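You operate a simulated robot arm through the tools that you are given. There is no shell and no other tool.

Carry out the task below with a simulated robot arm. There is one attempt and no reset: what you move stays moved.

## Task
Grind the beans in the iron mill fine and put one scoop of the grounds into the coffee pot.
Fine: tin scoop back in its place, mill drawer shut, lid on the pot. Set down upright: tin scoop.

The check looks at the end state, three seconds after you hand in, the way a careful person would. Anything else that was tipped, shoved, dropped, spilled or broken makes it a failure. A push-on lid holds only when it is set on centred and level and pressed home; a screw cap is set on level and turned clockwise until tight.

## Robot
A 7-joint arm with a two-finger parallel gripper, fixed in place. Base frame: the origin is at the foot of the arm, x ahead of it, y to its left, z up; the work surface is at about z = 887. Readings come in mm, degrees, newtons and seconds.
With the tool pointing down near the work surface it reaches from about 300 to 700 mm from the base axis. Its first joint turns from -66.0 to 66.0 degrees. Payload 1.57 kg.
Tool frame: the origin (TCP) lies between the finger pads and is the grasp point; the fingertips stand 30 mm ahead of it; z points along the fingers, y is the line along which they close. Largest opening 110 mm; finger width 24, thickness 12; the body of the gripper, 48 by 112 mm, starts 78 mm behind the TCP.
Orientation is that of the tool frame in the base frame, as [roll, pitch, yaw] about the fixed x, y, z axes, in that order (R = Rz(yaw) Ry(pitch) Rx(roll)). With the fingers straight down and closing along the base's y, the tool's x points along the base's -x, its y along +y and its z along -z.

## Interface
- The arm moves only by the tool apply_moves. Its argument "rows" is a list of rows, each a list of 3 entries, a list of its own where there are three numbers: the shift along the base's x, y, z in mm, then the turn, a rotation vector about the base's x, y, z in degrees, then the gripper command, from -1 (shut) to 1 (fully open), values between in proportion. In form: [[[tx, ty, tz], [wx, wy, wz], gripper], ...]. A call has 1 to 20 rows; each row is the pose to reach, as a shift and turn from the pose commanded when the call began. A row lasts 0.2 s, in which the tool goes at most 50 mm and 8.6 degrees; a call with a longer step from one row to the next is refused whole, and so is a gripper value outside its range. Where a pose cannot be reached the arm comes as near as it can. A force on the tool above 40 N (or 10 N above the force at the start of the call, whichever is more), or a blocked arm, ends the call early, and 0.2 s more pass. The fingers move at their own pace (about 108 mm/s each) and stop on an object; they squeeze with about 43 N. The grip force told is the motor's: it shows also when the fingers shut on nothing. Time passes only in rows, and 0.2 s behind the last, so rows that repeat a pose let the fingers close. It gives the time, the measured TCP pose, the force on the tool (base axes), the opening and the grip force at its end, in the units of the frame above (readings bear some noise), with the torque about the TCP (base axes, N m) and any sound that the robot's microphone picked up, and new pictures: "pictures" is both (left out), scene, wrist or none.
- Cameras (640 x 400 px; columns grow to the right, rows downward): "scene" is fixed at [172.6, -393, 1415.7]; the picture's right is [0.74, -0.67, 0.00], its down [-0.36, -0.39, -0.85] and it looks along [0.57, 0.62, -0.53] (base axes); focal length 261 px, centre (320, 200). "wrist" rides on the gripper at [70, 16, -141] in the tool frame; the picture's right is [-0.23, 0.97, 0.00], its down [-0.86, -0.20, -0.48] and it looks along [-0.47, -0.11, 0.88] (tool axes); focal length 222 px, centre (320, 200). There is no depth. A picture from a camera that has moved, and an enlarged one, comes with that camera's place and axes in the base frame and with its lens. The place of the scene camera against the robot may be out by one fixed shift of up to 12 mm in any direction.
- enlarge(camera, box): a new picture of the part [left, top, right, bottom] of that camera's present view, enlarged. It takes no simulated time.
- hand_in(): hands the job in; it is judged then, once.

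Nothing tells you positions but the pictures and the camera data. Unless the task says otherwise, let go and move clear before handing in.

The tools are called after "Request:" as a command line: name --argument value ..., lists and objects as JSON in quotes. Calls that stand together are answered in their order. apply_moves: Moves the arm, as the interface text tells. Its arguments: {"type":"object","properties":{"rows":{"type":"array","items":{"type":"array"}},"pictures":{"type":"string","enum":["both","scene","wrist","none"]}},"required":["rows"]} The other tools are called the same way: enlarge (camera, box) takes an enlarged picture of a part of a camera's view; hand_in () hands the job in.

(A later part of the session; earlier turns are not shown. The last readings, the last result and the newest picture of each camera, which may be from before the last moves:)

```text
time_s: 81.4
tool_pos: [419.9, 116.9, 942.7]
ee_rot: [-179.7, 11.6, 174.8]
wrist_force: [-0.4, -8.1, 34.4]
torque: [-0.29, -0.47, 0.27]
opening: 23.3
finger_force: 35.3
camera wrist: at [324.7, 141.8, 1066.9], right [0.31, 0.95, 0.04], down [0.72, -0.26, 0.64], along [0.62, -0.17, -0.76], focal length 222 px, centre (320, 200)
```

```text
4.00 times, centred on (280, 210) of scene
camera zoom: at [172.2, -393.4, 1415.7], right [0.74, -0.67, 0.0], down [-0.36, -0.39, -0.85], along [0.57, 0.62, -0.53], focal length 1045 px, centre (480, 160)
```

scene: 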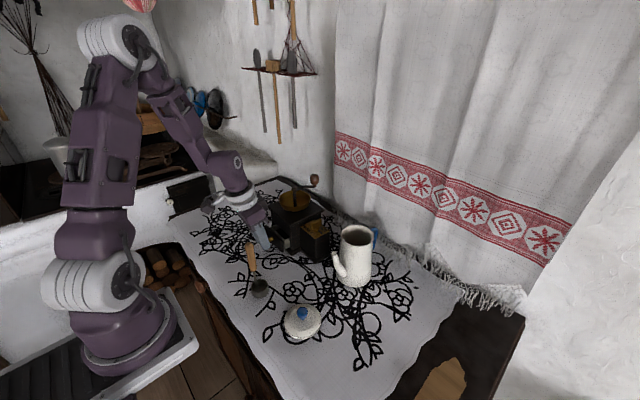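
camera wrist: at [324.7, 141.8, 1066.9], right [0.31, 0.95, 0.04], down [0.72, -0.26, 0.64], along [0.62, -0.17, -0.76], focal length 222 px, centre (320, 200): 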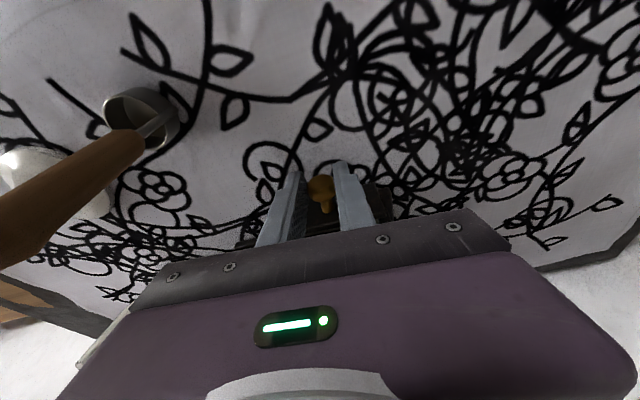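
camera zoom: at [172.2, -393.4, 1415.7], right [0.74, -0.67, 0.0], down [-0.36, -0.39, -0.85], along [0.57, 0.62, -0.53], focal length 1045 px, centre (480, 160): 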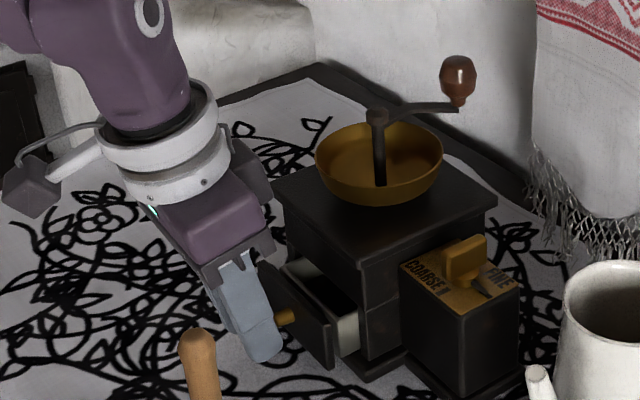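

The drawer slides out and the mill stays. There's some upward load, so I'll raise slightly and keep pulling.

Request:
apply_moves --rows '[[[0, -0.6, 1.5], [0, 0, 0], -1], [[-4, -0.3, 2], [0, 0, 0], -1], [[-8, 0, 2], [0, 0, 0], -1], [[-12, 0.4, 2], [0, 0, 0], -1], [[-16, 0.8, 2], [0, 0, 0], -1], [[-20, 1.1, 2], [0, 0, 0], -1], [[-24, 1.5, 2], [0, 0, 0], -1], [[-28, 1.9, 2], [0, 0, 0], -1], [[-32, 2.2, 2], [0, 0, 0], -1], [[-32, 2.2, 2], [0, 0, 0], -1]]'

Request:
enlarge --camera "scene" --box '[220, 160, 340, 260]'

```text
time_s: 83.6
tool_pos: [387.0, 121.2, 945.2]
ee_rot: [-179.9, 11.7, 174.9]
wrist_force: [0.5, -0.7, -0.6]
torque: [0.02, -0.19, 0.37]
opening: 22.9
finger_force: 35.3
camera wrist: at [292.9, 145.0, 1069.0], right [0.31, 0.95, 0.04], down [0.72, -0.26, 0.64], along [0.62, -0.17, -0.76], focal length 222 px, centre (320, 200)
```

scene: 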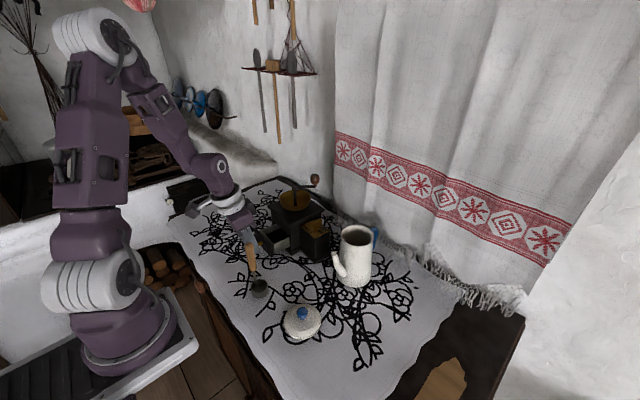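
wrist: 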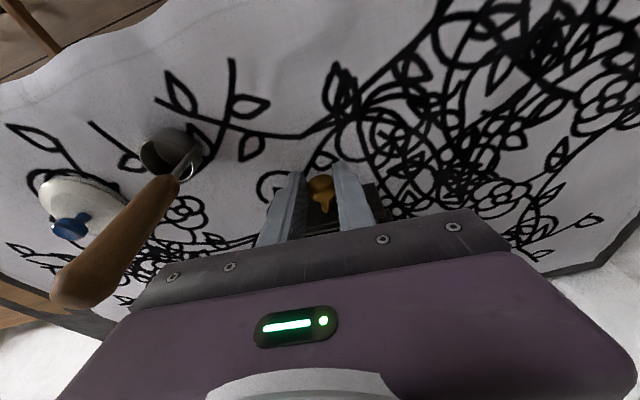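

```text
4.00 times, centred on (280, 210) of scene
camera zoom: at [172.8, -393.0, 1415.7], right [0.74, -0.67, 0.0], down [-0.36, -0.39, -0.85], along [0.57, 0.62, -0.53], focal length 1045 px, centre (480, 160)
```

zoom: 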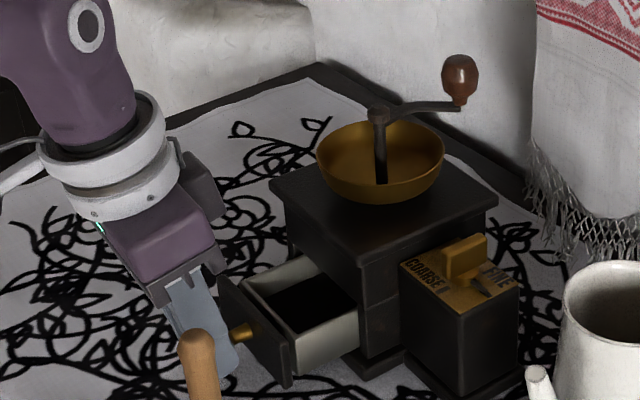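

The drawer is open about 54 mm with dark grounds inside. I'll draw it a little farther for scoop access.

Request:
apply_moves --rows '[[[-3, 0.3, 0], [0, 0, 0], -1], [[-6, 0.5, 0], [0, 0, 0], -1], [[-9, 0.8, 0], [0, 0, 0], -1], [[-12, 1.1, 0], [0, 0, 0], -1], [[-15, 1.3, 0], [0, 0, 0], -1], [[-15, 1.3, 0], [0, 0, 0], -1]]'

Request:
enlarge --camera "scene" --box '[220, 160, 340, 260]'

```text
time_s: 85.0
tool_pos: [372.7, 122.7, 946.5]
ee_rot: [-179.9, 11.6, 174.9]
wrist_force: [0.5, 3.8, -0.3]
torque: [0.11, 0.14, 0.38]
opening: 23.3
finger_force: 35.6
camera wrist: at [277.9, 146.0, 1068.7], right [0.31, 0.95, 0.04], down [0.72, -0.26, 0.64], along [0.62, -0.17, -0.77], focal length 222 px, centre (320, 200)
```

scene: 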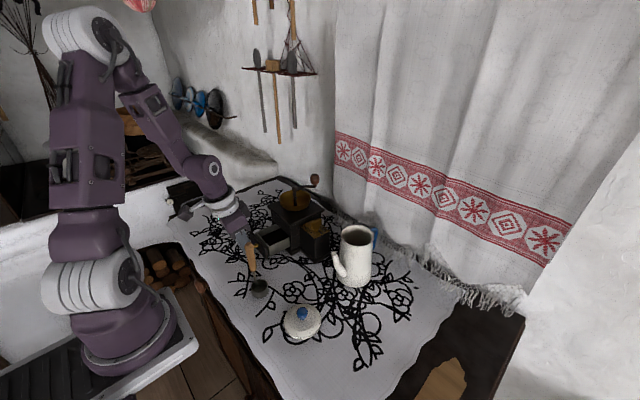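
wrist: 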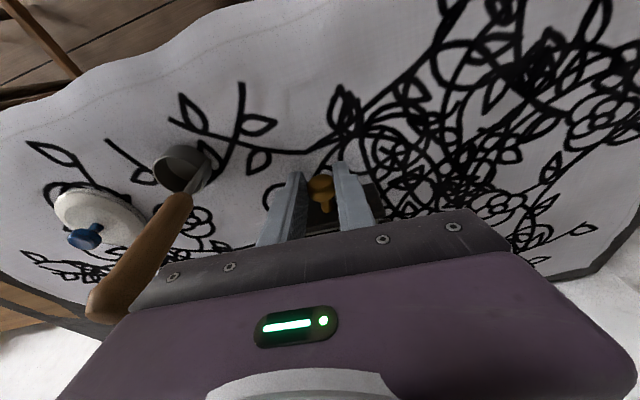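

```text
4.00 times, centred on (280, 210) of scene
camera zoom: at [172.8, -392.9, 1415.7], right [0.74, -0.67, 0.0], down [-0.36, -0.39, -0.85], along [0.57, 0.62, -0.53], focal length 1045 px, centre (480, 160)
```

zoom: 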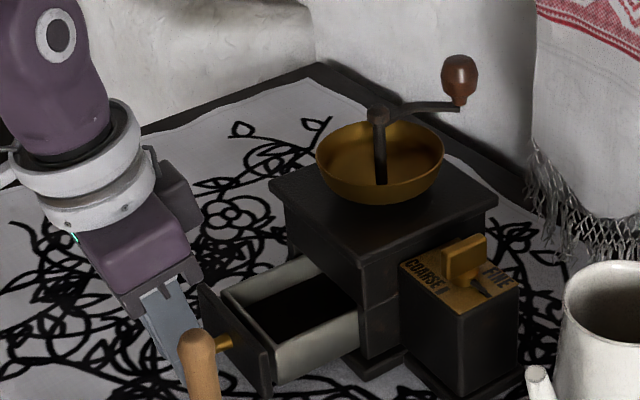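

The drawer is open about 69 mm. I'll release the knob, lift and return upright.

Request:
apply_moves --rows '[[[0, 0, 0], [0, 0, 0], -0.5], [[0, 0, 0], [0, 0, 0], 0], [[0, 0, 0], [0, 0, 0], 0], [[-2, 0, 20], [0, 0, 0], 0], [[0, 0, 50], [0, 3, 0], 0], [[10, 0, 85], [0.3, 6, 0], 0], [[25, -5, 125], [0.7, 9, 0], 0], [[40, -10, 165], [1, 11.6, 0], 0], [[70, -20, 190], [1, 11.6, 2.5], 0], [[100, -25, 200], [1, 11.6, 5.1], 0], [[100, -25, 200], [1, 11.6, 5.1], 0]]'

Request:
enlarge --camera "wrist" --box '[220, 20, 440, 180]'

Request:
enlarge --camera "scene" --box '[220, 180, 340, 310]'

```text
time_s: 87.4
tool_pos: [472.5, 97.3, 1146.0]
ee_rot: [179.6, 0.1, -180.0]
wrist_force: [0.0, 0.2, -0.5]
torque: [0.0, 0.01, 0.0]
opening: 55.3
finger_force: 0.1
camera wrist: at [403.2, 112.1, 1286.4], right [0.23, 0.97, 0.01], down [0.85, -0.2, 0.48], along [0.47, -0.1, -0.88], focal length 222 px, centre (320, 200)
```

scene: 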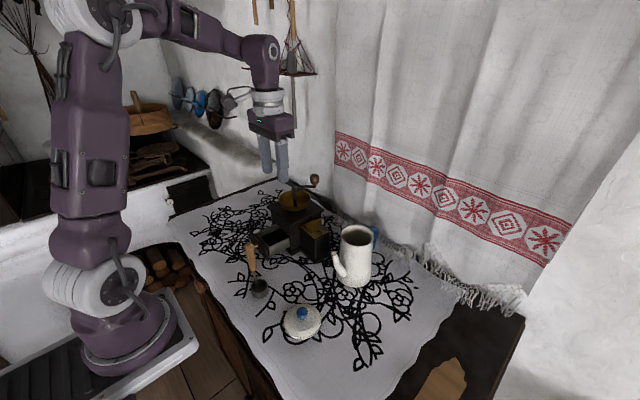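
wrist: 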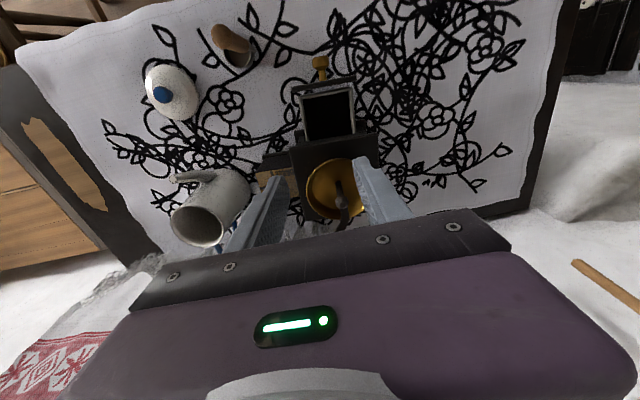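

```text
2.50 times, centred on (330, 100) of wrist
camera zoom: at [403.2, 112.1, 1286.4], right [0.23, 0.97, 0.01], down [0.85, -0.2, 0.48], along [0.47, -0.1, -0.88], focal length 555 px, centre (295, 450)
```

zoom: 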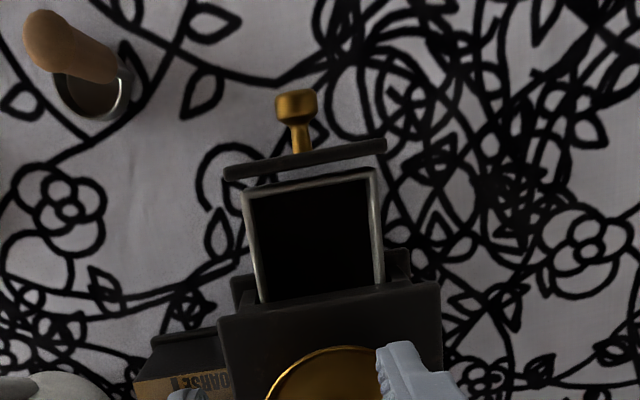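

```text
3.08 times, centred on (280, 245) of scene
camera zoom: at [172.6, -393.0, 1415.7], right [0.74, -0.67, 0.0], down [-0.36, -0.39, -0.85], along [0.57, 0.62, -0.53], focal length 804 px, centre (443, 62)
```

zoom: 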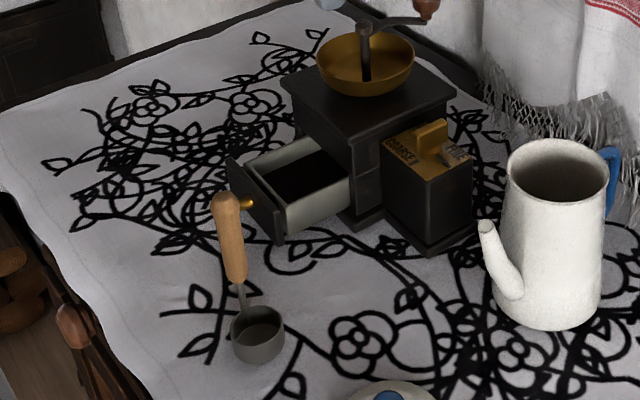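

The drawer opening gives a clear area around x 421–468, y 83–150. Next is the scoop, so I'll look down on it to fix its handle position.

Request:
apply_moves --rows '[[[-20, -32, 2], [0, 0, 0], 0], [[-40, -64, 4], [0, 0, 0], 0], [[-60, -97, 4], [0, 0, 0], 0], [[-60, -97, 4], [0, 0, 0], 0]]'

Request:
enlarge --camera "wrist" --box '[240, 20, 440, 180]'

Request:
enlarge --camera "scene" --box '[230, 230, 300, 310]'

```text
time_s: 88.4
tool_pos: [413.4, -2.2, 1149.2]
ee_rot: [179.6, 0.1, -180.0]
wrist_force: [-0.2, 0.3, 0.2]
torque: [0.02, 0.01, -0.01]
opening: 54.9
finger_force: 0.0
camera wrist: at [343.3, 13.4, 1289.9], right [0.23, 0.97, 0.01], down [0.85, -0.2, 0.48], along [0.47, -0.1, -0.88], focal length 222 px, centre (320, 200)
```

scene: 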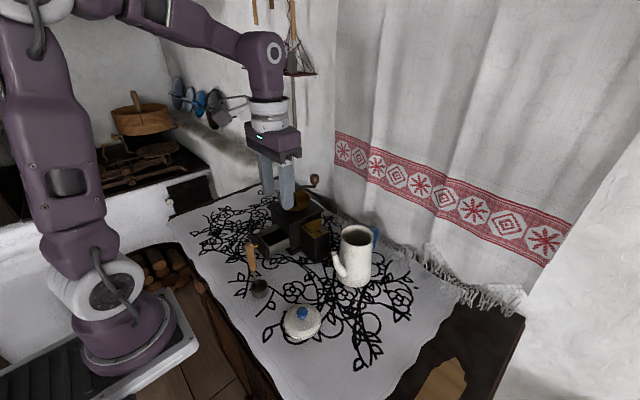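
wrist: 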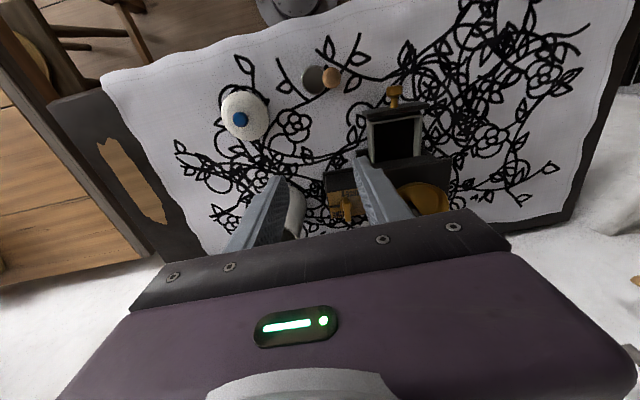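

```text
2.50 times, centred on (340, 100) of wrist
camera zoom: at [343.3, 13.4, 1289.9], right [0.23, 0.97, 0.01], down [0.85, -0.2, 0.48], along [0.47, -0.1, -0.88], focal length 555 px, centre (270, 450)
```

zoom: 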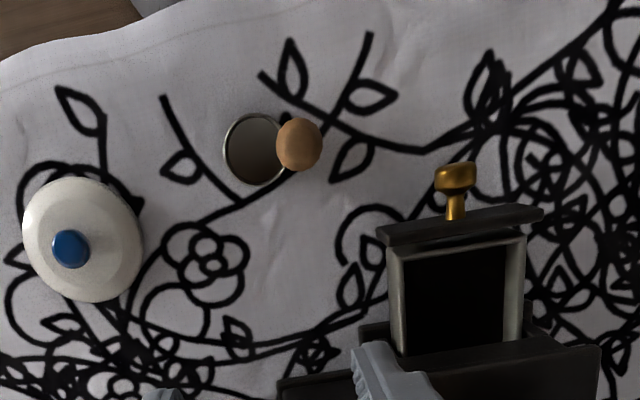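

```text
5.00 times, centred on (265, 270) of scene
camera zoom: at [172.6, -393.0, 1415.7], right [0.74, -0.67, 0.0], down [-0.36, -0.39, -0.85], along [0.57, 0.62, -0.53], focal length 1306 px, centre (595, -150)
```

zoom: 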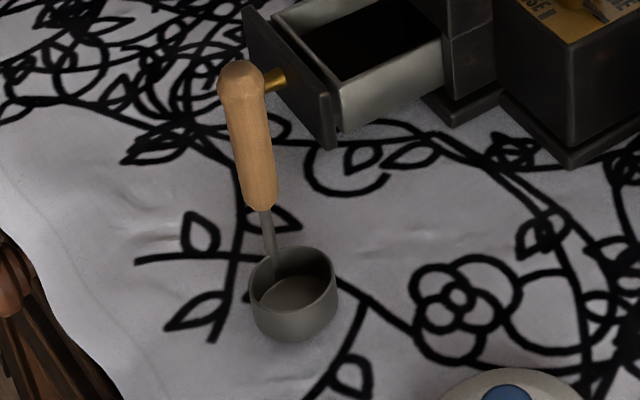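

The handle is vertical at about (346, 26.5) with its top near z = 1027, and the cup centre is at (344, 6). Before scooping, I'll test in free space beside the pot whether the arm can reach the pouring tilt (about 100° about x).

Request:
apply_moves --rows '[[[35, -48, 0], [0, 0, 0], 0], [[60, -85, 10], [0, 0, 0], 0], [[90, -120, 10], [0, 0, 0], 0], [[115, -155, 10], [0, 0, 0], 0], [[137, -193, 10], [0, 0, 0], 0], [[137, -193, 10], [8, 0, 0], 0], [[137, -193, 10], [16, 0, 0], 0], [[137, -193, 10], [24, 0, 0], 0], [[137, -193, 10], [32, 0, 0], 0], [[137, -193, 10], [40, 0, 0], 0], [[137, -193, 10], [48, 0, 0], 0], [[137, -193, 10], [56, 0, 0], 0], [[137, -193, 10], [64, 0, 0], 0], [[137, -193, 10], [72, 0, 0], 0], [[137, -193, 10], [80, 0, 0], 0], [[137, -193, 10], [88, 0, 0], 0], [[137, -193, 10], [96, 0, 0], 0], [[137, -193, 10], [104, 0, 0], 0]]'

```text
refused: row 1 steps farther than a row can; nothing moved
```

Request:
apply_moves --rows '[[[25, -38, 0], [0, 0, 0], 0], [[50, -76, 10], [0, 0, 0], 0], [[75, -114, 10], [0, 0, 0], 0], [[100, -152, 10], [0, 0, 0], 0], [[127, -190, 10], [0, 0, 0], 0], [[137, -193, 10], [8, 0, 0], 0], [[137, -193, 10], [16, 0, 0], 0], [[137, -193, 10], [24, 0, 0], 0], [[137, -193, 10], [32, 0, 0], 0], [[137, -193, 10], [40, 0, 0], 0], [[137, -193, 10], [48, 0, 0], 0], [[137, -193, 10], [56, 0, 0], 0], [[137, -193, 10], [64, 0, 0], 0], [[137, -193, 10], [72, 0, 0], 0], [[137, -193, 10], [80, 0, 0], 0], [[137, -193, 10], [88, 0, 0], 0], [[137, -193, 10], [96, 0, 0], 0], [[137, -193, 10], [104, 0, 0], 0]]'

```text
time_s: 92.2
tool_pos: [522.6, -173.2, 1155.5]
ee_rot: [75.5, -0.2, 179.7]
wrist_force: [0.3, 0.3, 1.0]
torque: [0.0, -0.03, -0.01]
opening: 55.3
finger_force: 0.0
out of reach, approached as far as the arm can: row 8, 9, 10, 11, 12, 13, 14, 15, 16, 17, 18
camera wrist: at [453.0, -314.9, 1135.2], right [0.23, -0.24, 0.94], down [0.85, -0.42, -0.32], along [0.47, 0.88, 0.11], focal length 222 px, centre (320, 200)
```

scene: 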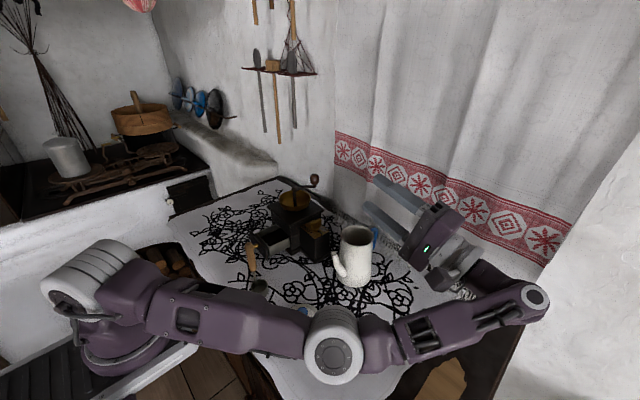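
wrist: 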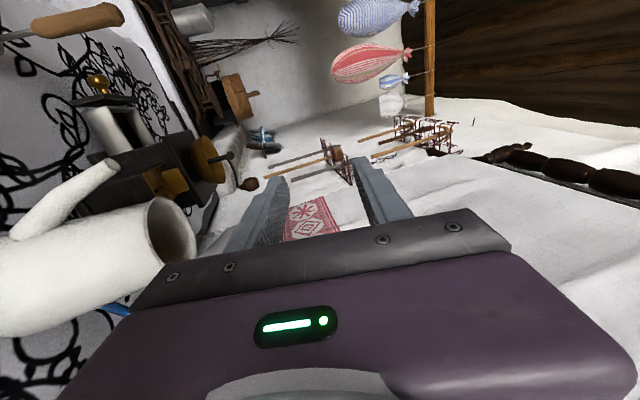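

The pouring tilt is reachable at a slightly shorter reach, so I'll pour with the gripper on the pot's near diagonal side. I'll return to upright now and check that nothing was touched.

Request:
apply_moves --rows '[[[0, 0, 5], [-8, 0, 0], 0], [[0, 0, 5], [-16, 0, 0], 0], [[0, 0, 5], [-24, 0, 0], 0], [[0, 0, 5], [-32, 0, 0], 0], [[0, 0, 5], [-40, 0, 0], 0], [[0, 0, 5], [-48, 0, 0], 0], [[0, 0, 5], [-56, 0, 0], 0], [[0, 0, 5], [-64, 0, 0], 0], [[0, 0, 5], [-72, 0, 0], 0], [[0, 0, 5], [-80, 0, 0], 0], [[0, 0, 5], [-88, 0, 0], 0], [[0, 0, 5], [-96, 0, 0], 0], [[-30, 30, 5], [-104, 0, 0], 0], [[-65, 65, 5], [-104, 0, 0], 0], [[-100, 100, 5], [-104, 0, 0], 0], [[-110, 140, 5], [-104, 0, 0], 0], [[-110, 173, 0], [-104, 0, 0], 0], [[-110, 173, 0], [-104, 0, 0], 0]]'

Request:
enlarge --camera "wrist" --box '[200, 0, 440, 180]'

Request:
enlarge --camera "scene" --box '[220, 220, 400, 350]'

```text
time_s: 96.0
tool_pos: [414.4, 0.4, 1155.3]
ee_rot: [179.6, 0.0, 179.9]
wrist_force: [0.5, 0.5, 0.4]
torque: [0.01, 0.0, -0.02]
opening: 54.9
finger_force: 0.0
out of reach, approached as far as the arm can: row 1, 2, 3, 4, 5, 6
camera wrist: at [344.5, 15.2, 1296.3], right [0.23, 0.97, 0.01], down [0.85, -0.2, 0.48], along [0.47, -0.1, -0.88], focal length 222 px, centre (320, 200)
```

scene: 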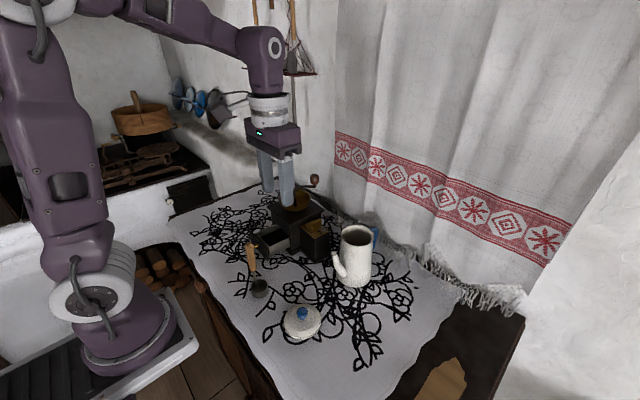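
wrist: 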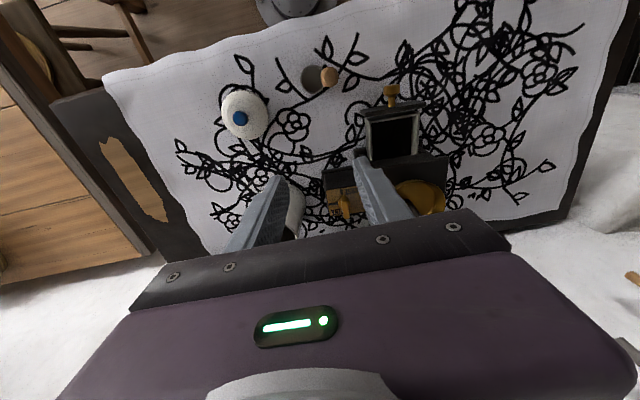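

```text
2.22 times, centred on (320, 90) of wrist
camera zoom: at [344.5, 15.2, 1296.3], right [0.23, 0.97, 0.01], down [0.85, -0.2, 0.48], along [0.47, -0.1, -0.88], focal length 494 px, centre (320, 444)
```

zoom: 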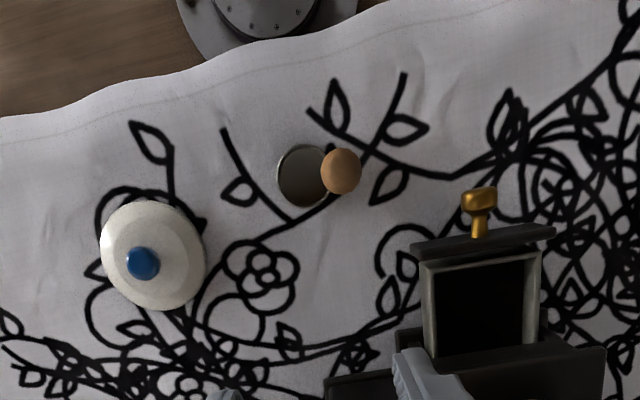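

```text
3.08 times, centred on (310, 285) of scene
camera zoom: at [172.6, -393.0, 1415.7], right [0.74, -0.67, 0.0], down [-0.36, -0.39, -0.85], along [0.57, 0.62, -0.53], focal length 804 px, centre (351, -62)
```

zoom: 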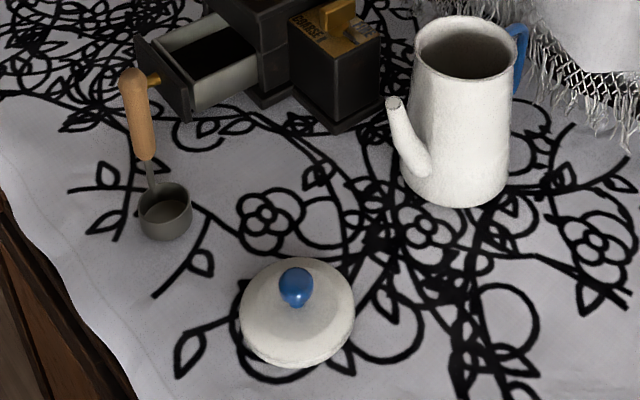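

Nothing else was disturbed. Now I'll move above the scoop handle and lower to grip it.

Request:
apply_moves --rows '[[[-34, 13, -10], [0, 0, 0], 0], [[-68, 26, -30], [0, 0, 0], 0], [[-68, 26, -60], [0, 0, 0], 0], [[-68, 26, -90], [0, 0, 0], 0], [[-68, 26, -90], [0, 0, 0], 0]]'

Request:
enlarge --camera "wrist" --box '[240, 80, 440, 240]'

Request:
enlarge --camera "scene" --box '[210, 190, 310, 310]'

```text
time_s: 97.2
tool_pos: [345.9, 25.4, 1064.6]
ee_rot: [179.7, 0.1, 180.0]
wrist_force: [0.4, 0.3, -0.6]
torque: [-0.02, 0.0, 0.03]
opening: 55.0
finger_force: 0.1
camera wrist: at [277.0, 40.2, 1205.7], right [0.23, 0.97, 0.01], down [0.85, -0.2, 0.48], along [0.47, -0.1, -0.88], focal length 222 px, centre (320, 200)
```

scene: 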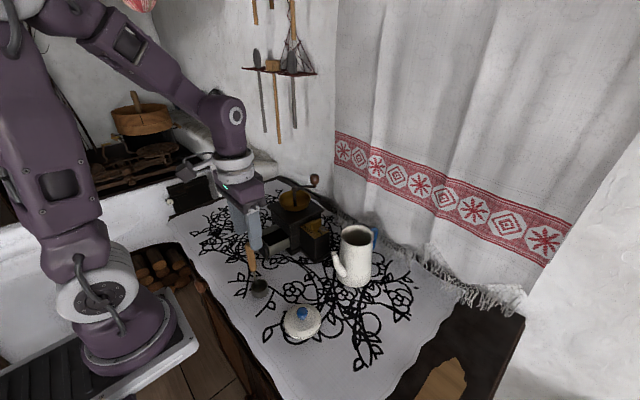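
wrist: 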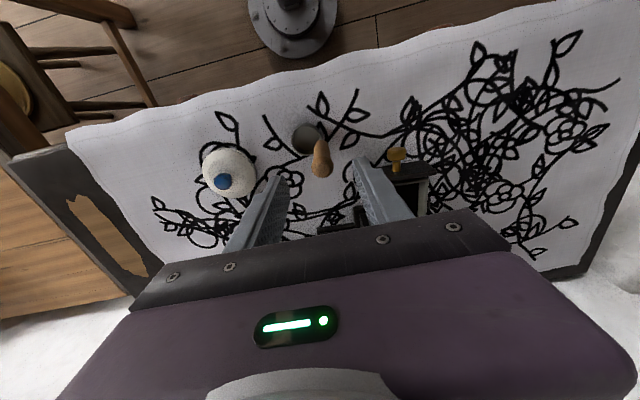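

```text
2.50 times, centred on (340, 160) of wrist
camera zoom: at [277.0, 40.2, 1205.7], right [0.23, 0.97, 0.01], down [0.85, -0.2, 0.48], along [0.47, -0.1, -0.88], focal length 555 px, centre (270, 300)
```

zoom: 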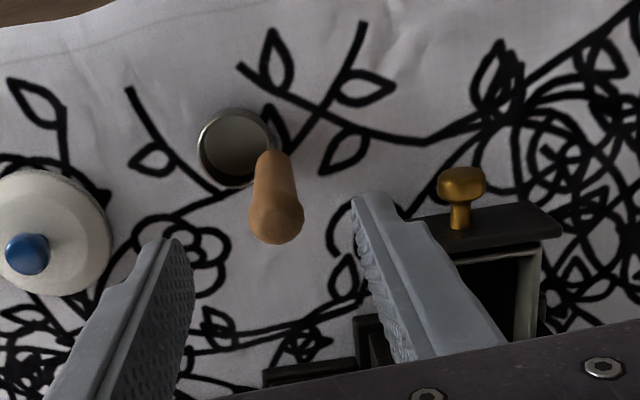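

```text
3.33 times, centred on (260, 250) of scene
camera zoom: at [172.6, -393.0, 1415.7], right [0.74, -0.67, 0.0], down [-0.36, -0.39, -0.85], along [0.57, 0.62, -0.53], focal length 871 px, centre (520, 33)
```

zoom: 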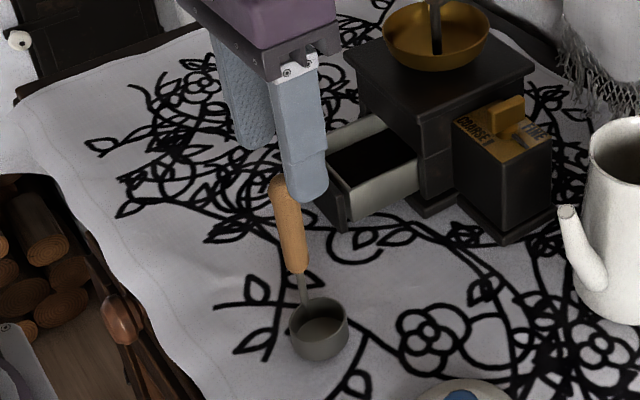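

The handle top is at (346.2, 27, 1016), well between the fingers. Lowering and gripping.

Request:
apply_moves --rows '[[[0.3, 1.6, -25], [0, 0, 0], 0], [[0.3, 1.6, -50], [0, 0, 0], 0], [[0.3, 1.6, -70], [0, 0, 0], 0], [[0.3, 1.6, -79.6], [0, 0, 0], 0], [[0.3, 1.6, -79.6], [0, 0, 0], -0.4], [[0.3, 1.6, -79.6], [0, 0, 0], -0.6], [[0.3, 1.6, -79.6], [0, 0, 0], -1], [[0.3, 1.6, -79.6], [0, 0, 0], -1]]'

Request:
enlarge --camera "wrist" --box '[240, 80, 440, 240]'

Request:
enlarge --camera "scene" --box '[210, 190, 310, 310]'

```text
time_s: 99.0
tool_pos: [346.9, 26.6, 986.2]
ee_rot: [179.6, 0.0, 180.0]
wrist_force: [0.0, 0.8, 0.2]
torque: [0.04, 0.0, -0.02]
opening: 17.0
finger_force: 32.3
camera wrist: at [277.0, 41.7, 1126.1], right [0.23, 0.97, 0.01], down [0.85, -0.2, 0.48], along [0.47, -0.1, -0.88], focal length 222 px, centre (320, 200)
```

scene: 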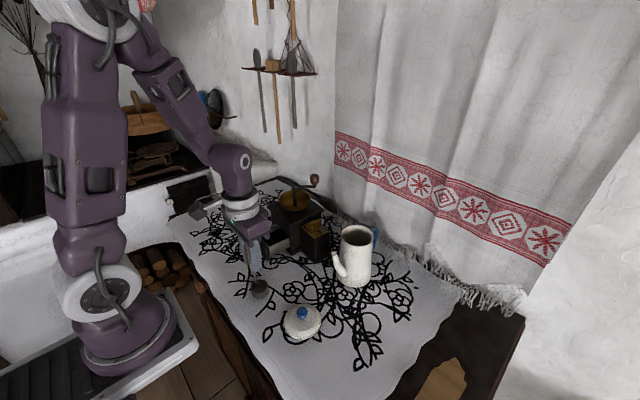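
wrist: 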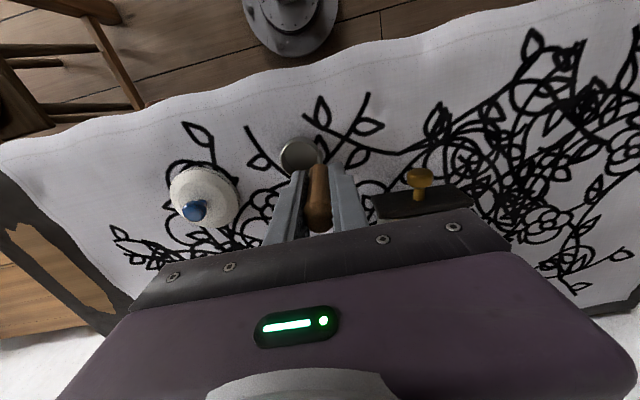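

```text
2.50 times, centred on (340, 160) of wrist
camera zoom: at [277.0, 41.7, 1126.1], right [0.23, 0.97, 0.01], down [0.85, -0.2, 0.48], along [0.47, -0.1, -0.88], focal length 555 px, centre (270, 300)
```

zoom: 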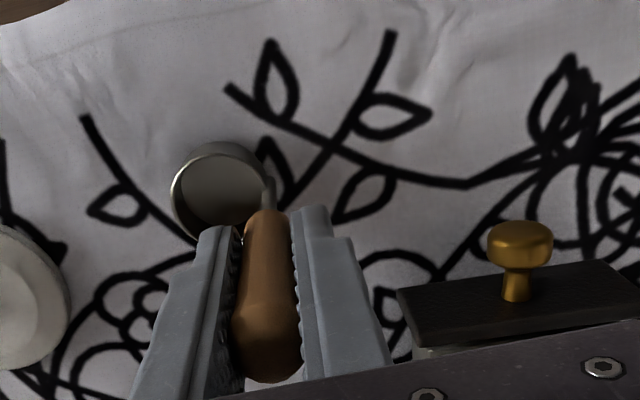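

```text
3.33 times, centred on (260, 250) of scene
camera zoom: at [172.6, -393.0, 1415.7], right [0.74, -0.67, 0.0], down [-0.36, -0.39, -0.85], along [0.57, 0.62, -0.53], focal length 871 px, centre (520, 33)
```

zoom: 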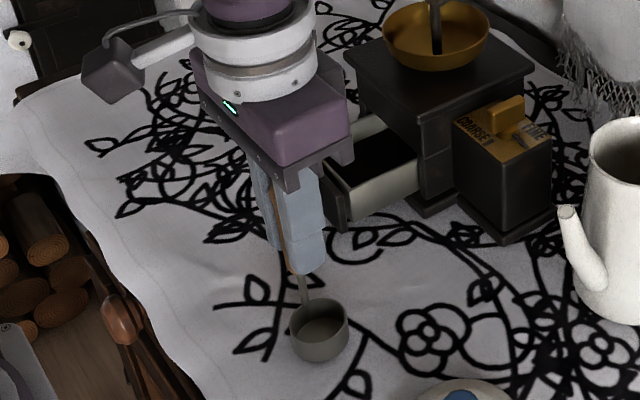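

The scoop is gripped cleanly. I'll lift it straight up and look at the drawer's contents and the cup.

Request:
apply_moves --rows '[[[0, 0, 10], [0, 0, 0], -1], [[0, 0, 35], [0, 0, 0], -1], [[0, 0, 70], [0, 0, 0], -1], [[0, 0, 105], [0, 0, 0], -1], [[0, 0, 140], [0, 0, 0], -1], [[0, 0, 140], [0, 0, 0], -1]]'

Request:
enlarge --camera "scene" --box '[250, 220, 300, 260]'

Request:
enlarge --camera "scene" --box '[210, 170, 310, 290]'

Request:
enlarge --camera "wrist" --box '[240, 80, 440, 240]'

```text
time_s: 100.4
tool_pos: [345.4, 26.4, 1126.4]
ee_rot: [179.6, 0.1, 180.0]
wrist_force: [-0.3, 0.1, -1.1]
torque: [-0.01, 0.0, -0.04]
opening: 16.9
finger_force: 32.4
camera wrist: at [276.3, 41.7, 1267.2], right [0.23, 0.97, 0.01], down [0.85, -0.2, 0.48], along [0.47, -0.1, -0.88], focal length 222 px, centre (320, 200)
```

scene: 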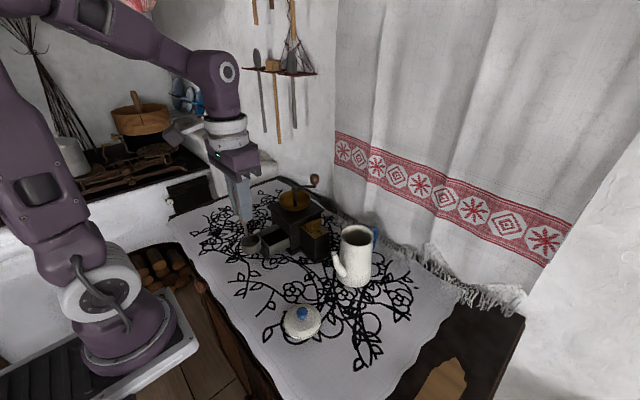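
wrist: 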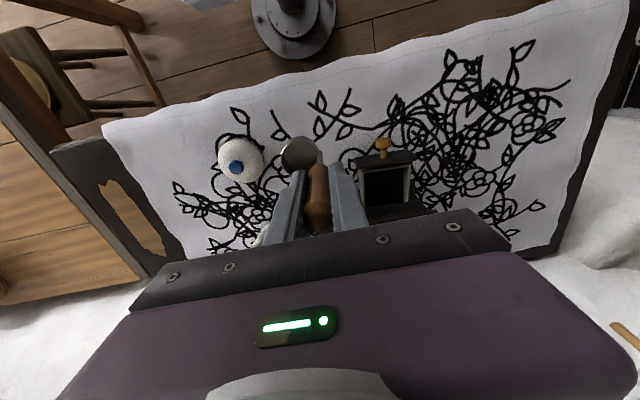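

```text
10.00 times, centred on (275, 240) of scene
camera zoom: at [172.6, -393.0, 1415.7], right [0.74, -0.67, 0.0], down [-0.36, -0.39, -0.85], along [0.57, 0.62, -0.53], focal length 2612 px, centre (770, -200)
```

zoom: 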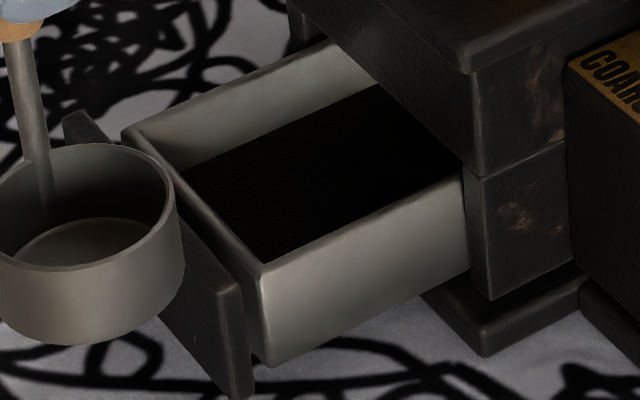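

```text
3.33 times, centred on (260, 230) of scene
camera zoom: at [172.6, -393.0, 1415.7], right [0.74, -0.67, 0.0], down [-0.36, -0.39, -0.85], along [0.57, 0.62, -0.53], focal length 871 px, centre (520, 100)
```

zoom: 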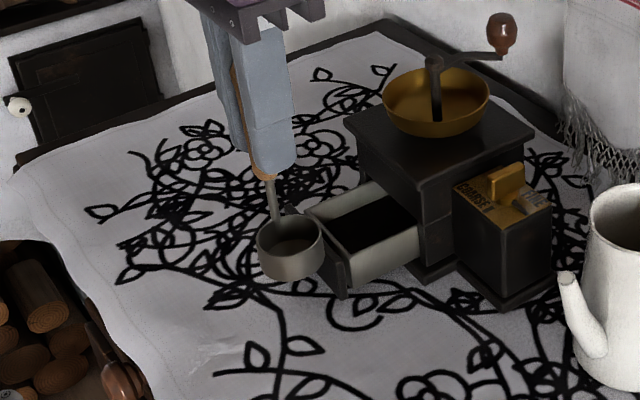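

```text
2.50 times, centred on (340, 160) of wrist
camera zoom: at [276.3, 41.7, 1267.2], right [0.23, 0.97, 0.01], down [0.85, -0.2, 0.48], along [0.47, -0.1, -0.88], focal length 555 px, centre (270, 300)
```

zoom: 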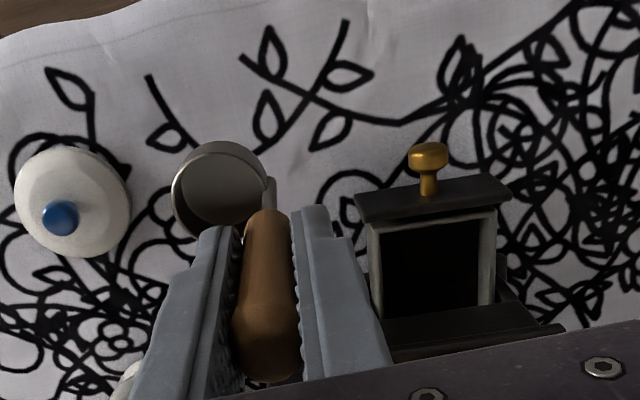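

The drawer holds a flat layer of grounds roughly 12 mm deep with its rim at about z = 942, so the cup has to enter tilted. I'll move above the drawer and test a 70° tilt about x there, empty.

Request:
apply_moves --rows '[[[30, 8, 0], [0, 0, 0], -1], [[65, 16, 10], [0, 0, 0], -1], [[104, 26, 20], [0, 0, 0], -1], [[104, 26, 20], [8, 0, 0], -1], [[104, 26, 20], [16, 0, 0], -1], [[104, 26, 20], [24, 0, 0], -1], [[104, 26, 20], [32, 0, 0], -1], [[104, 26, 20], [40, 0, 0], -1], [[104, 26, 20], [48, 0, 0], -1], [[104, 26, 20], [56, 0, 0], -1], [[104, 26, 20], [64, 0, 0], -1], [[104, 26, 20], [70, 0, 0], -1], [[104, 26, 20], [70, 0, 0], -1]]'

Request:
enlarge --camera "scene" --box '[220, 160, 360, 280]'

```text
time_s: 103.2
tool_pos: [450.2, 52.0, 1146.3]
ee_rot: [109.5, -0.1, 179.9]
wrist_force: [0.5, 0.7, -0.9]
torque: [0.01, 0.02, -0.01]
opening: 16.6
finger_force: 31.4
camera wrist: at [381.1, -75.4, 1207.5], right [0.23, 0.33, 0.92], down [0.85, -0.52, -0.03], along [0.47, 0.79, -0.4], focal length 222 px, centre (320, 200)
```

scene: 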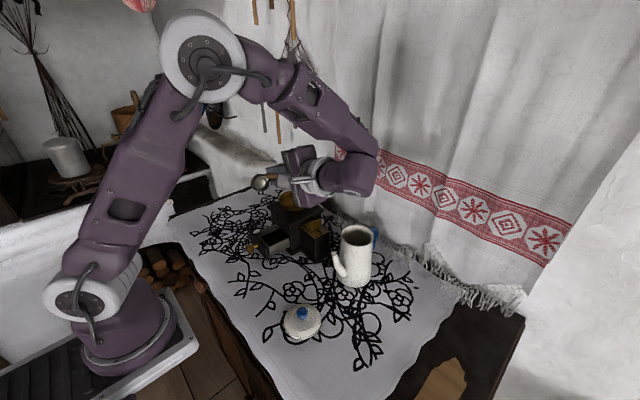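
wrist: 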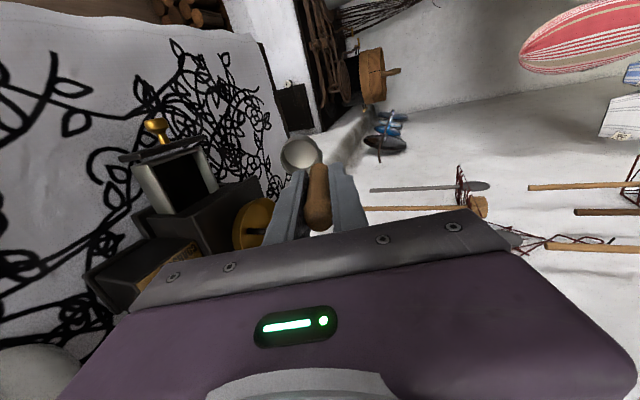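

```text
3.33 times, centred on (290, 220) of scene
camera zoom: at [172.6, -393.0, 1415.7], right [0.74, -0.67, 0.0], down [-0.36, -0.39, -0.85], along [0.57, 0.62, -0.53], focal length 871 px, centre (420, 133)
```

zoom: 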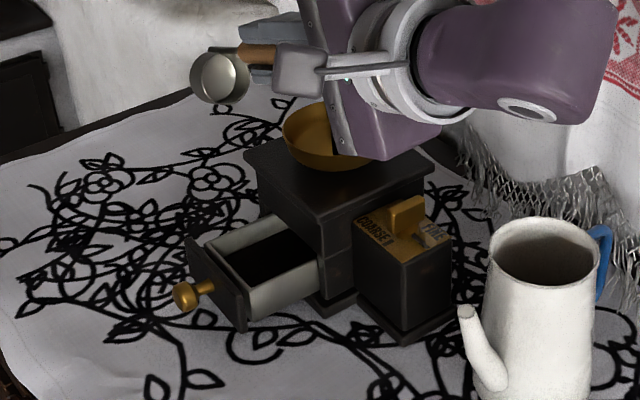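

The 70° tilt is reachable, but lowering it would bring the wrist close to the pot's spout. I'll use 60° with a small -5° yaw to match the drawer, and position above it.

Request:
apply_moves --rows '[[[-2.5, 5, 0], [-5, 0.2, -2.5], -1], [[-5.7, 10, 0], [-10, 0.44, -5], -1], [[-5.7, 10, -20], [-10, 0.44, -5], -1], [[-5.7, 10, -45], [-10, 0.44, -5], -1], [[-5.7, 10, -70], [-10, 0.44, -5], -1], [[-5.7, 10, -90], [-10, 0.44, -5], -1], [[-5.7, 10, -90], [-10, 0.44, -5], -1]]'

Request:
enlarge --camera "scene" --box '[220, 170, 360, 290]'

Request:
enlarge --camera "wrist" --box '[140, 80, 400, 240]'

```text
time_s: 104.8
tool_pos: [445.2, 61.8, 1054.9]
ee_rot: [119.7, 0.1, 174.8]
wrist_force: [-1.3, 0.6, 0.0]
torque: [-0.01, 0.03, -0.01]
opening: 16.8
finger_force: 32.3
camera wrist: at [365.7, -46.1, 1138.6], right [0.27, 0.46, 0.85], down [0.81, -0.59, 0.06], along [0.53, 0.66, -0.53], focal length 222 px, centre (320, 200)
```

scene: 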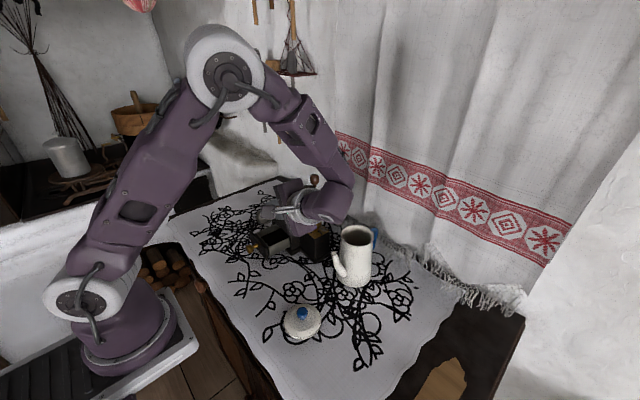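
wrist: 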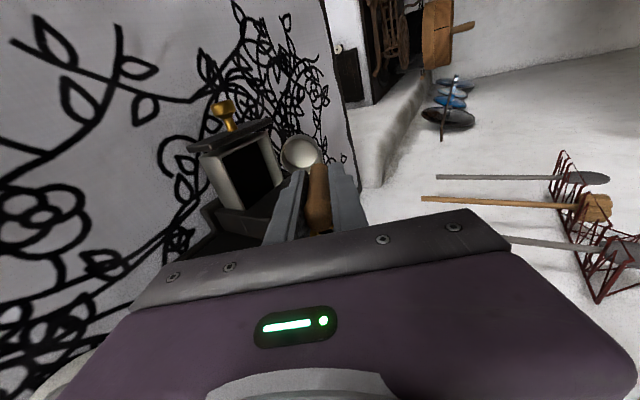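

```text
3.33 times, centred on (290, 230) of scene
camera zoom: at [172.7, -393.0, 1415.7], right [0.74, -0.67, 0.0], down [-0.36, -0.39, -0.85], along [0.57, 0.62, -0.53], focal length 871 px, centre (420, 100)
```

zoom: 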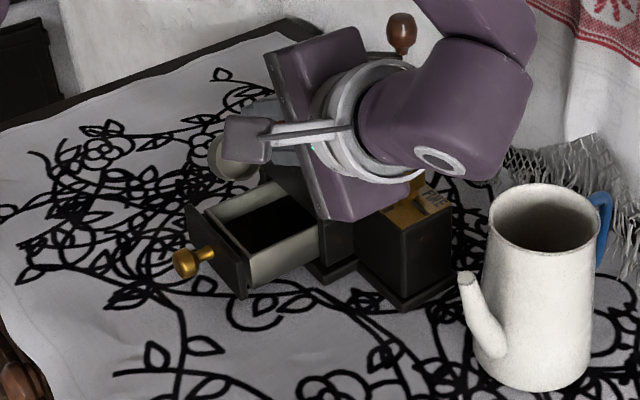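

```text
2.46 times, centred on (270, 160) of wrist
camera zoom: at [365.7, -46.1, 1138.6], right [0.27, 0.46, 0.85], down [0.81, -0.59, 0.06], along [0.53, 0.66, -0.53], focal length 547 px, centre (443, 298)
```

zoom: 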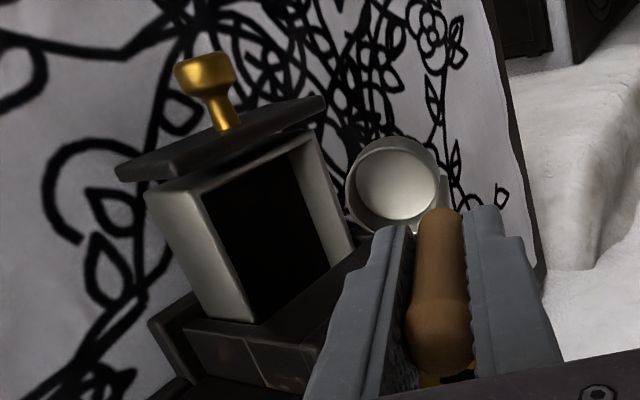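

The cup is lined up with the drawer; I'll shift 3 mm toward +x and lower into the grounds gently.

Request:
apply_moves --rows '[[[3, 0, -8], [0, 0, 0], -1], [[3, 0, -18], [0, 0, 0], -1], [[3, 0, -28], [0, 0, 0], -1], [[3, 0, -36], [0, 0, 0], -1], [[3, 0, -43], [0, 0, 0], -1], [[3, 0, -48], [0, 0, 0], -1], [[3, 0, -48], [0, 0, 0], -1]]'

Request:
enlarge --camera "scene" --box '[220, 190, 340, 280]'

Request:
enlarge --camera "wrist" --box '[180, 80, 400, 240]'

```text
time_s: 106.4
tool_pos: [447.7, 63.1, 1007.3]
ee_rot: [119.7, 0.0, 175.0]
wrist_force: [-0.2, -0.4, -0.9]
torque: [-0.02, 0.0, 0.04]
opening: 16.9
finger_force: 32.4
camera wrist: at [368.8, -45.9, 1090.9], right [0.27, 0.46, 0.85], down [0.81, -0.59, 0.06], along [0.53, 0.67, -0.53], focal length 222 px, centre (320, 200)
```

scene: 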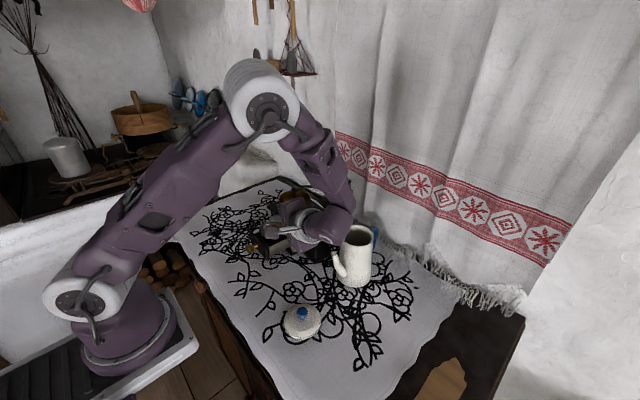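
wrist: 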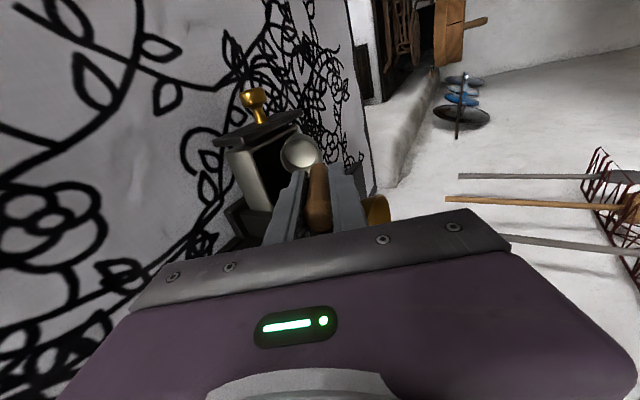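

```text
4.44 times, centred on (280, 235) of scene
camera zoom: at [172.7, -393.0, 1415.7], right [0.74, -0.67, 0.0], down [-0.36, -0.39, -0.85], along [0.57, 0.62, -0.53], focal length 1161 px, centre (498, 44)
```

zoom: 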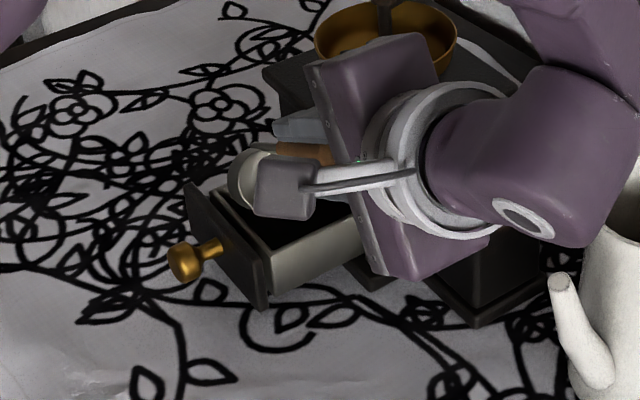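

```text
2.50 times, centred on (290, 160) of wrist
camera zoom: at [368.8, -45.9, 1090.9], right [0.27, 0.46, 0.85], down [0.81, -0.59, 0.06], along [0.53, 0.67, -0.53], focal length 555 px, centre (395, 300)
```

zoom: 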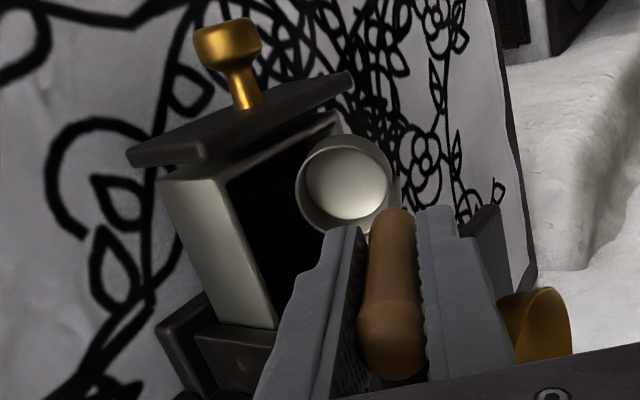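

No contact yet and clear of the pot. I'll shift 6 mm toward -y to stay off the far drawer wall, and go lower.

Request:
apply_moves --rows '[[[0, -3, 0], [0, 0, 0], -1], [[0, -6, 0], [0, 0, 0], -1], [[0, -6, -2], [0, 0, 0], -1], [[0, -6, -4], [0, 0, 0], -1], [[0, -6, -6], [0, 0, 0], -1], [[0, -6, -8], [0, 0, 0], -1]]' --pictures "wrist"

Request:
enlarge --camera "wrist" --box '[200, 100, 360, 220]'

```text
time_s: 107.8
tool_pos: [446.3, 57.4, 999.7]
ee_rot: [119.5, 0.0, 174.9]
wrist_force: [-0.2, 0.4, -0.3]
torque: [-0.01, -0.02, 0.03]
opening: 16.8
finger_force: 32.1
camera wrist: at [368.5, -52.0, 1083.0], right [0.27, 0.46, 0.85], down [0.81, -0.59, 0.06], along [0.53, 0.67, -0.53], focal length 222 px, centre (320, 200)
```

wrist: 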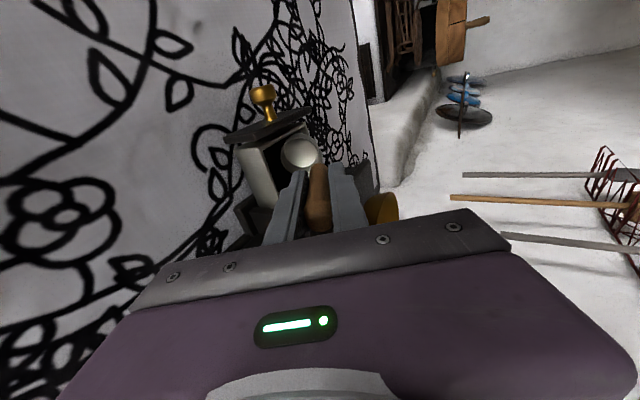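

```text
3.33 times, centred on (280, 160) of wrist
camera zoom: at [368.5, -52.0, 1083.0], right [0.27, 0.46, 0.85], down [0.81, -0.59, 0.06], along [0.53, 0.67, -0.53], focal length 740 px, centre (453, 333)
```

zoom: 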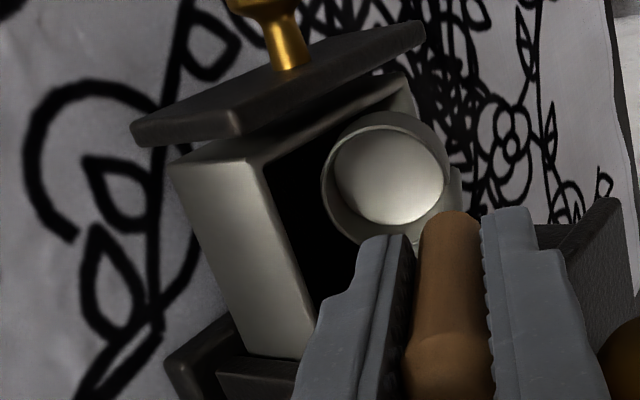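

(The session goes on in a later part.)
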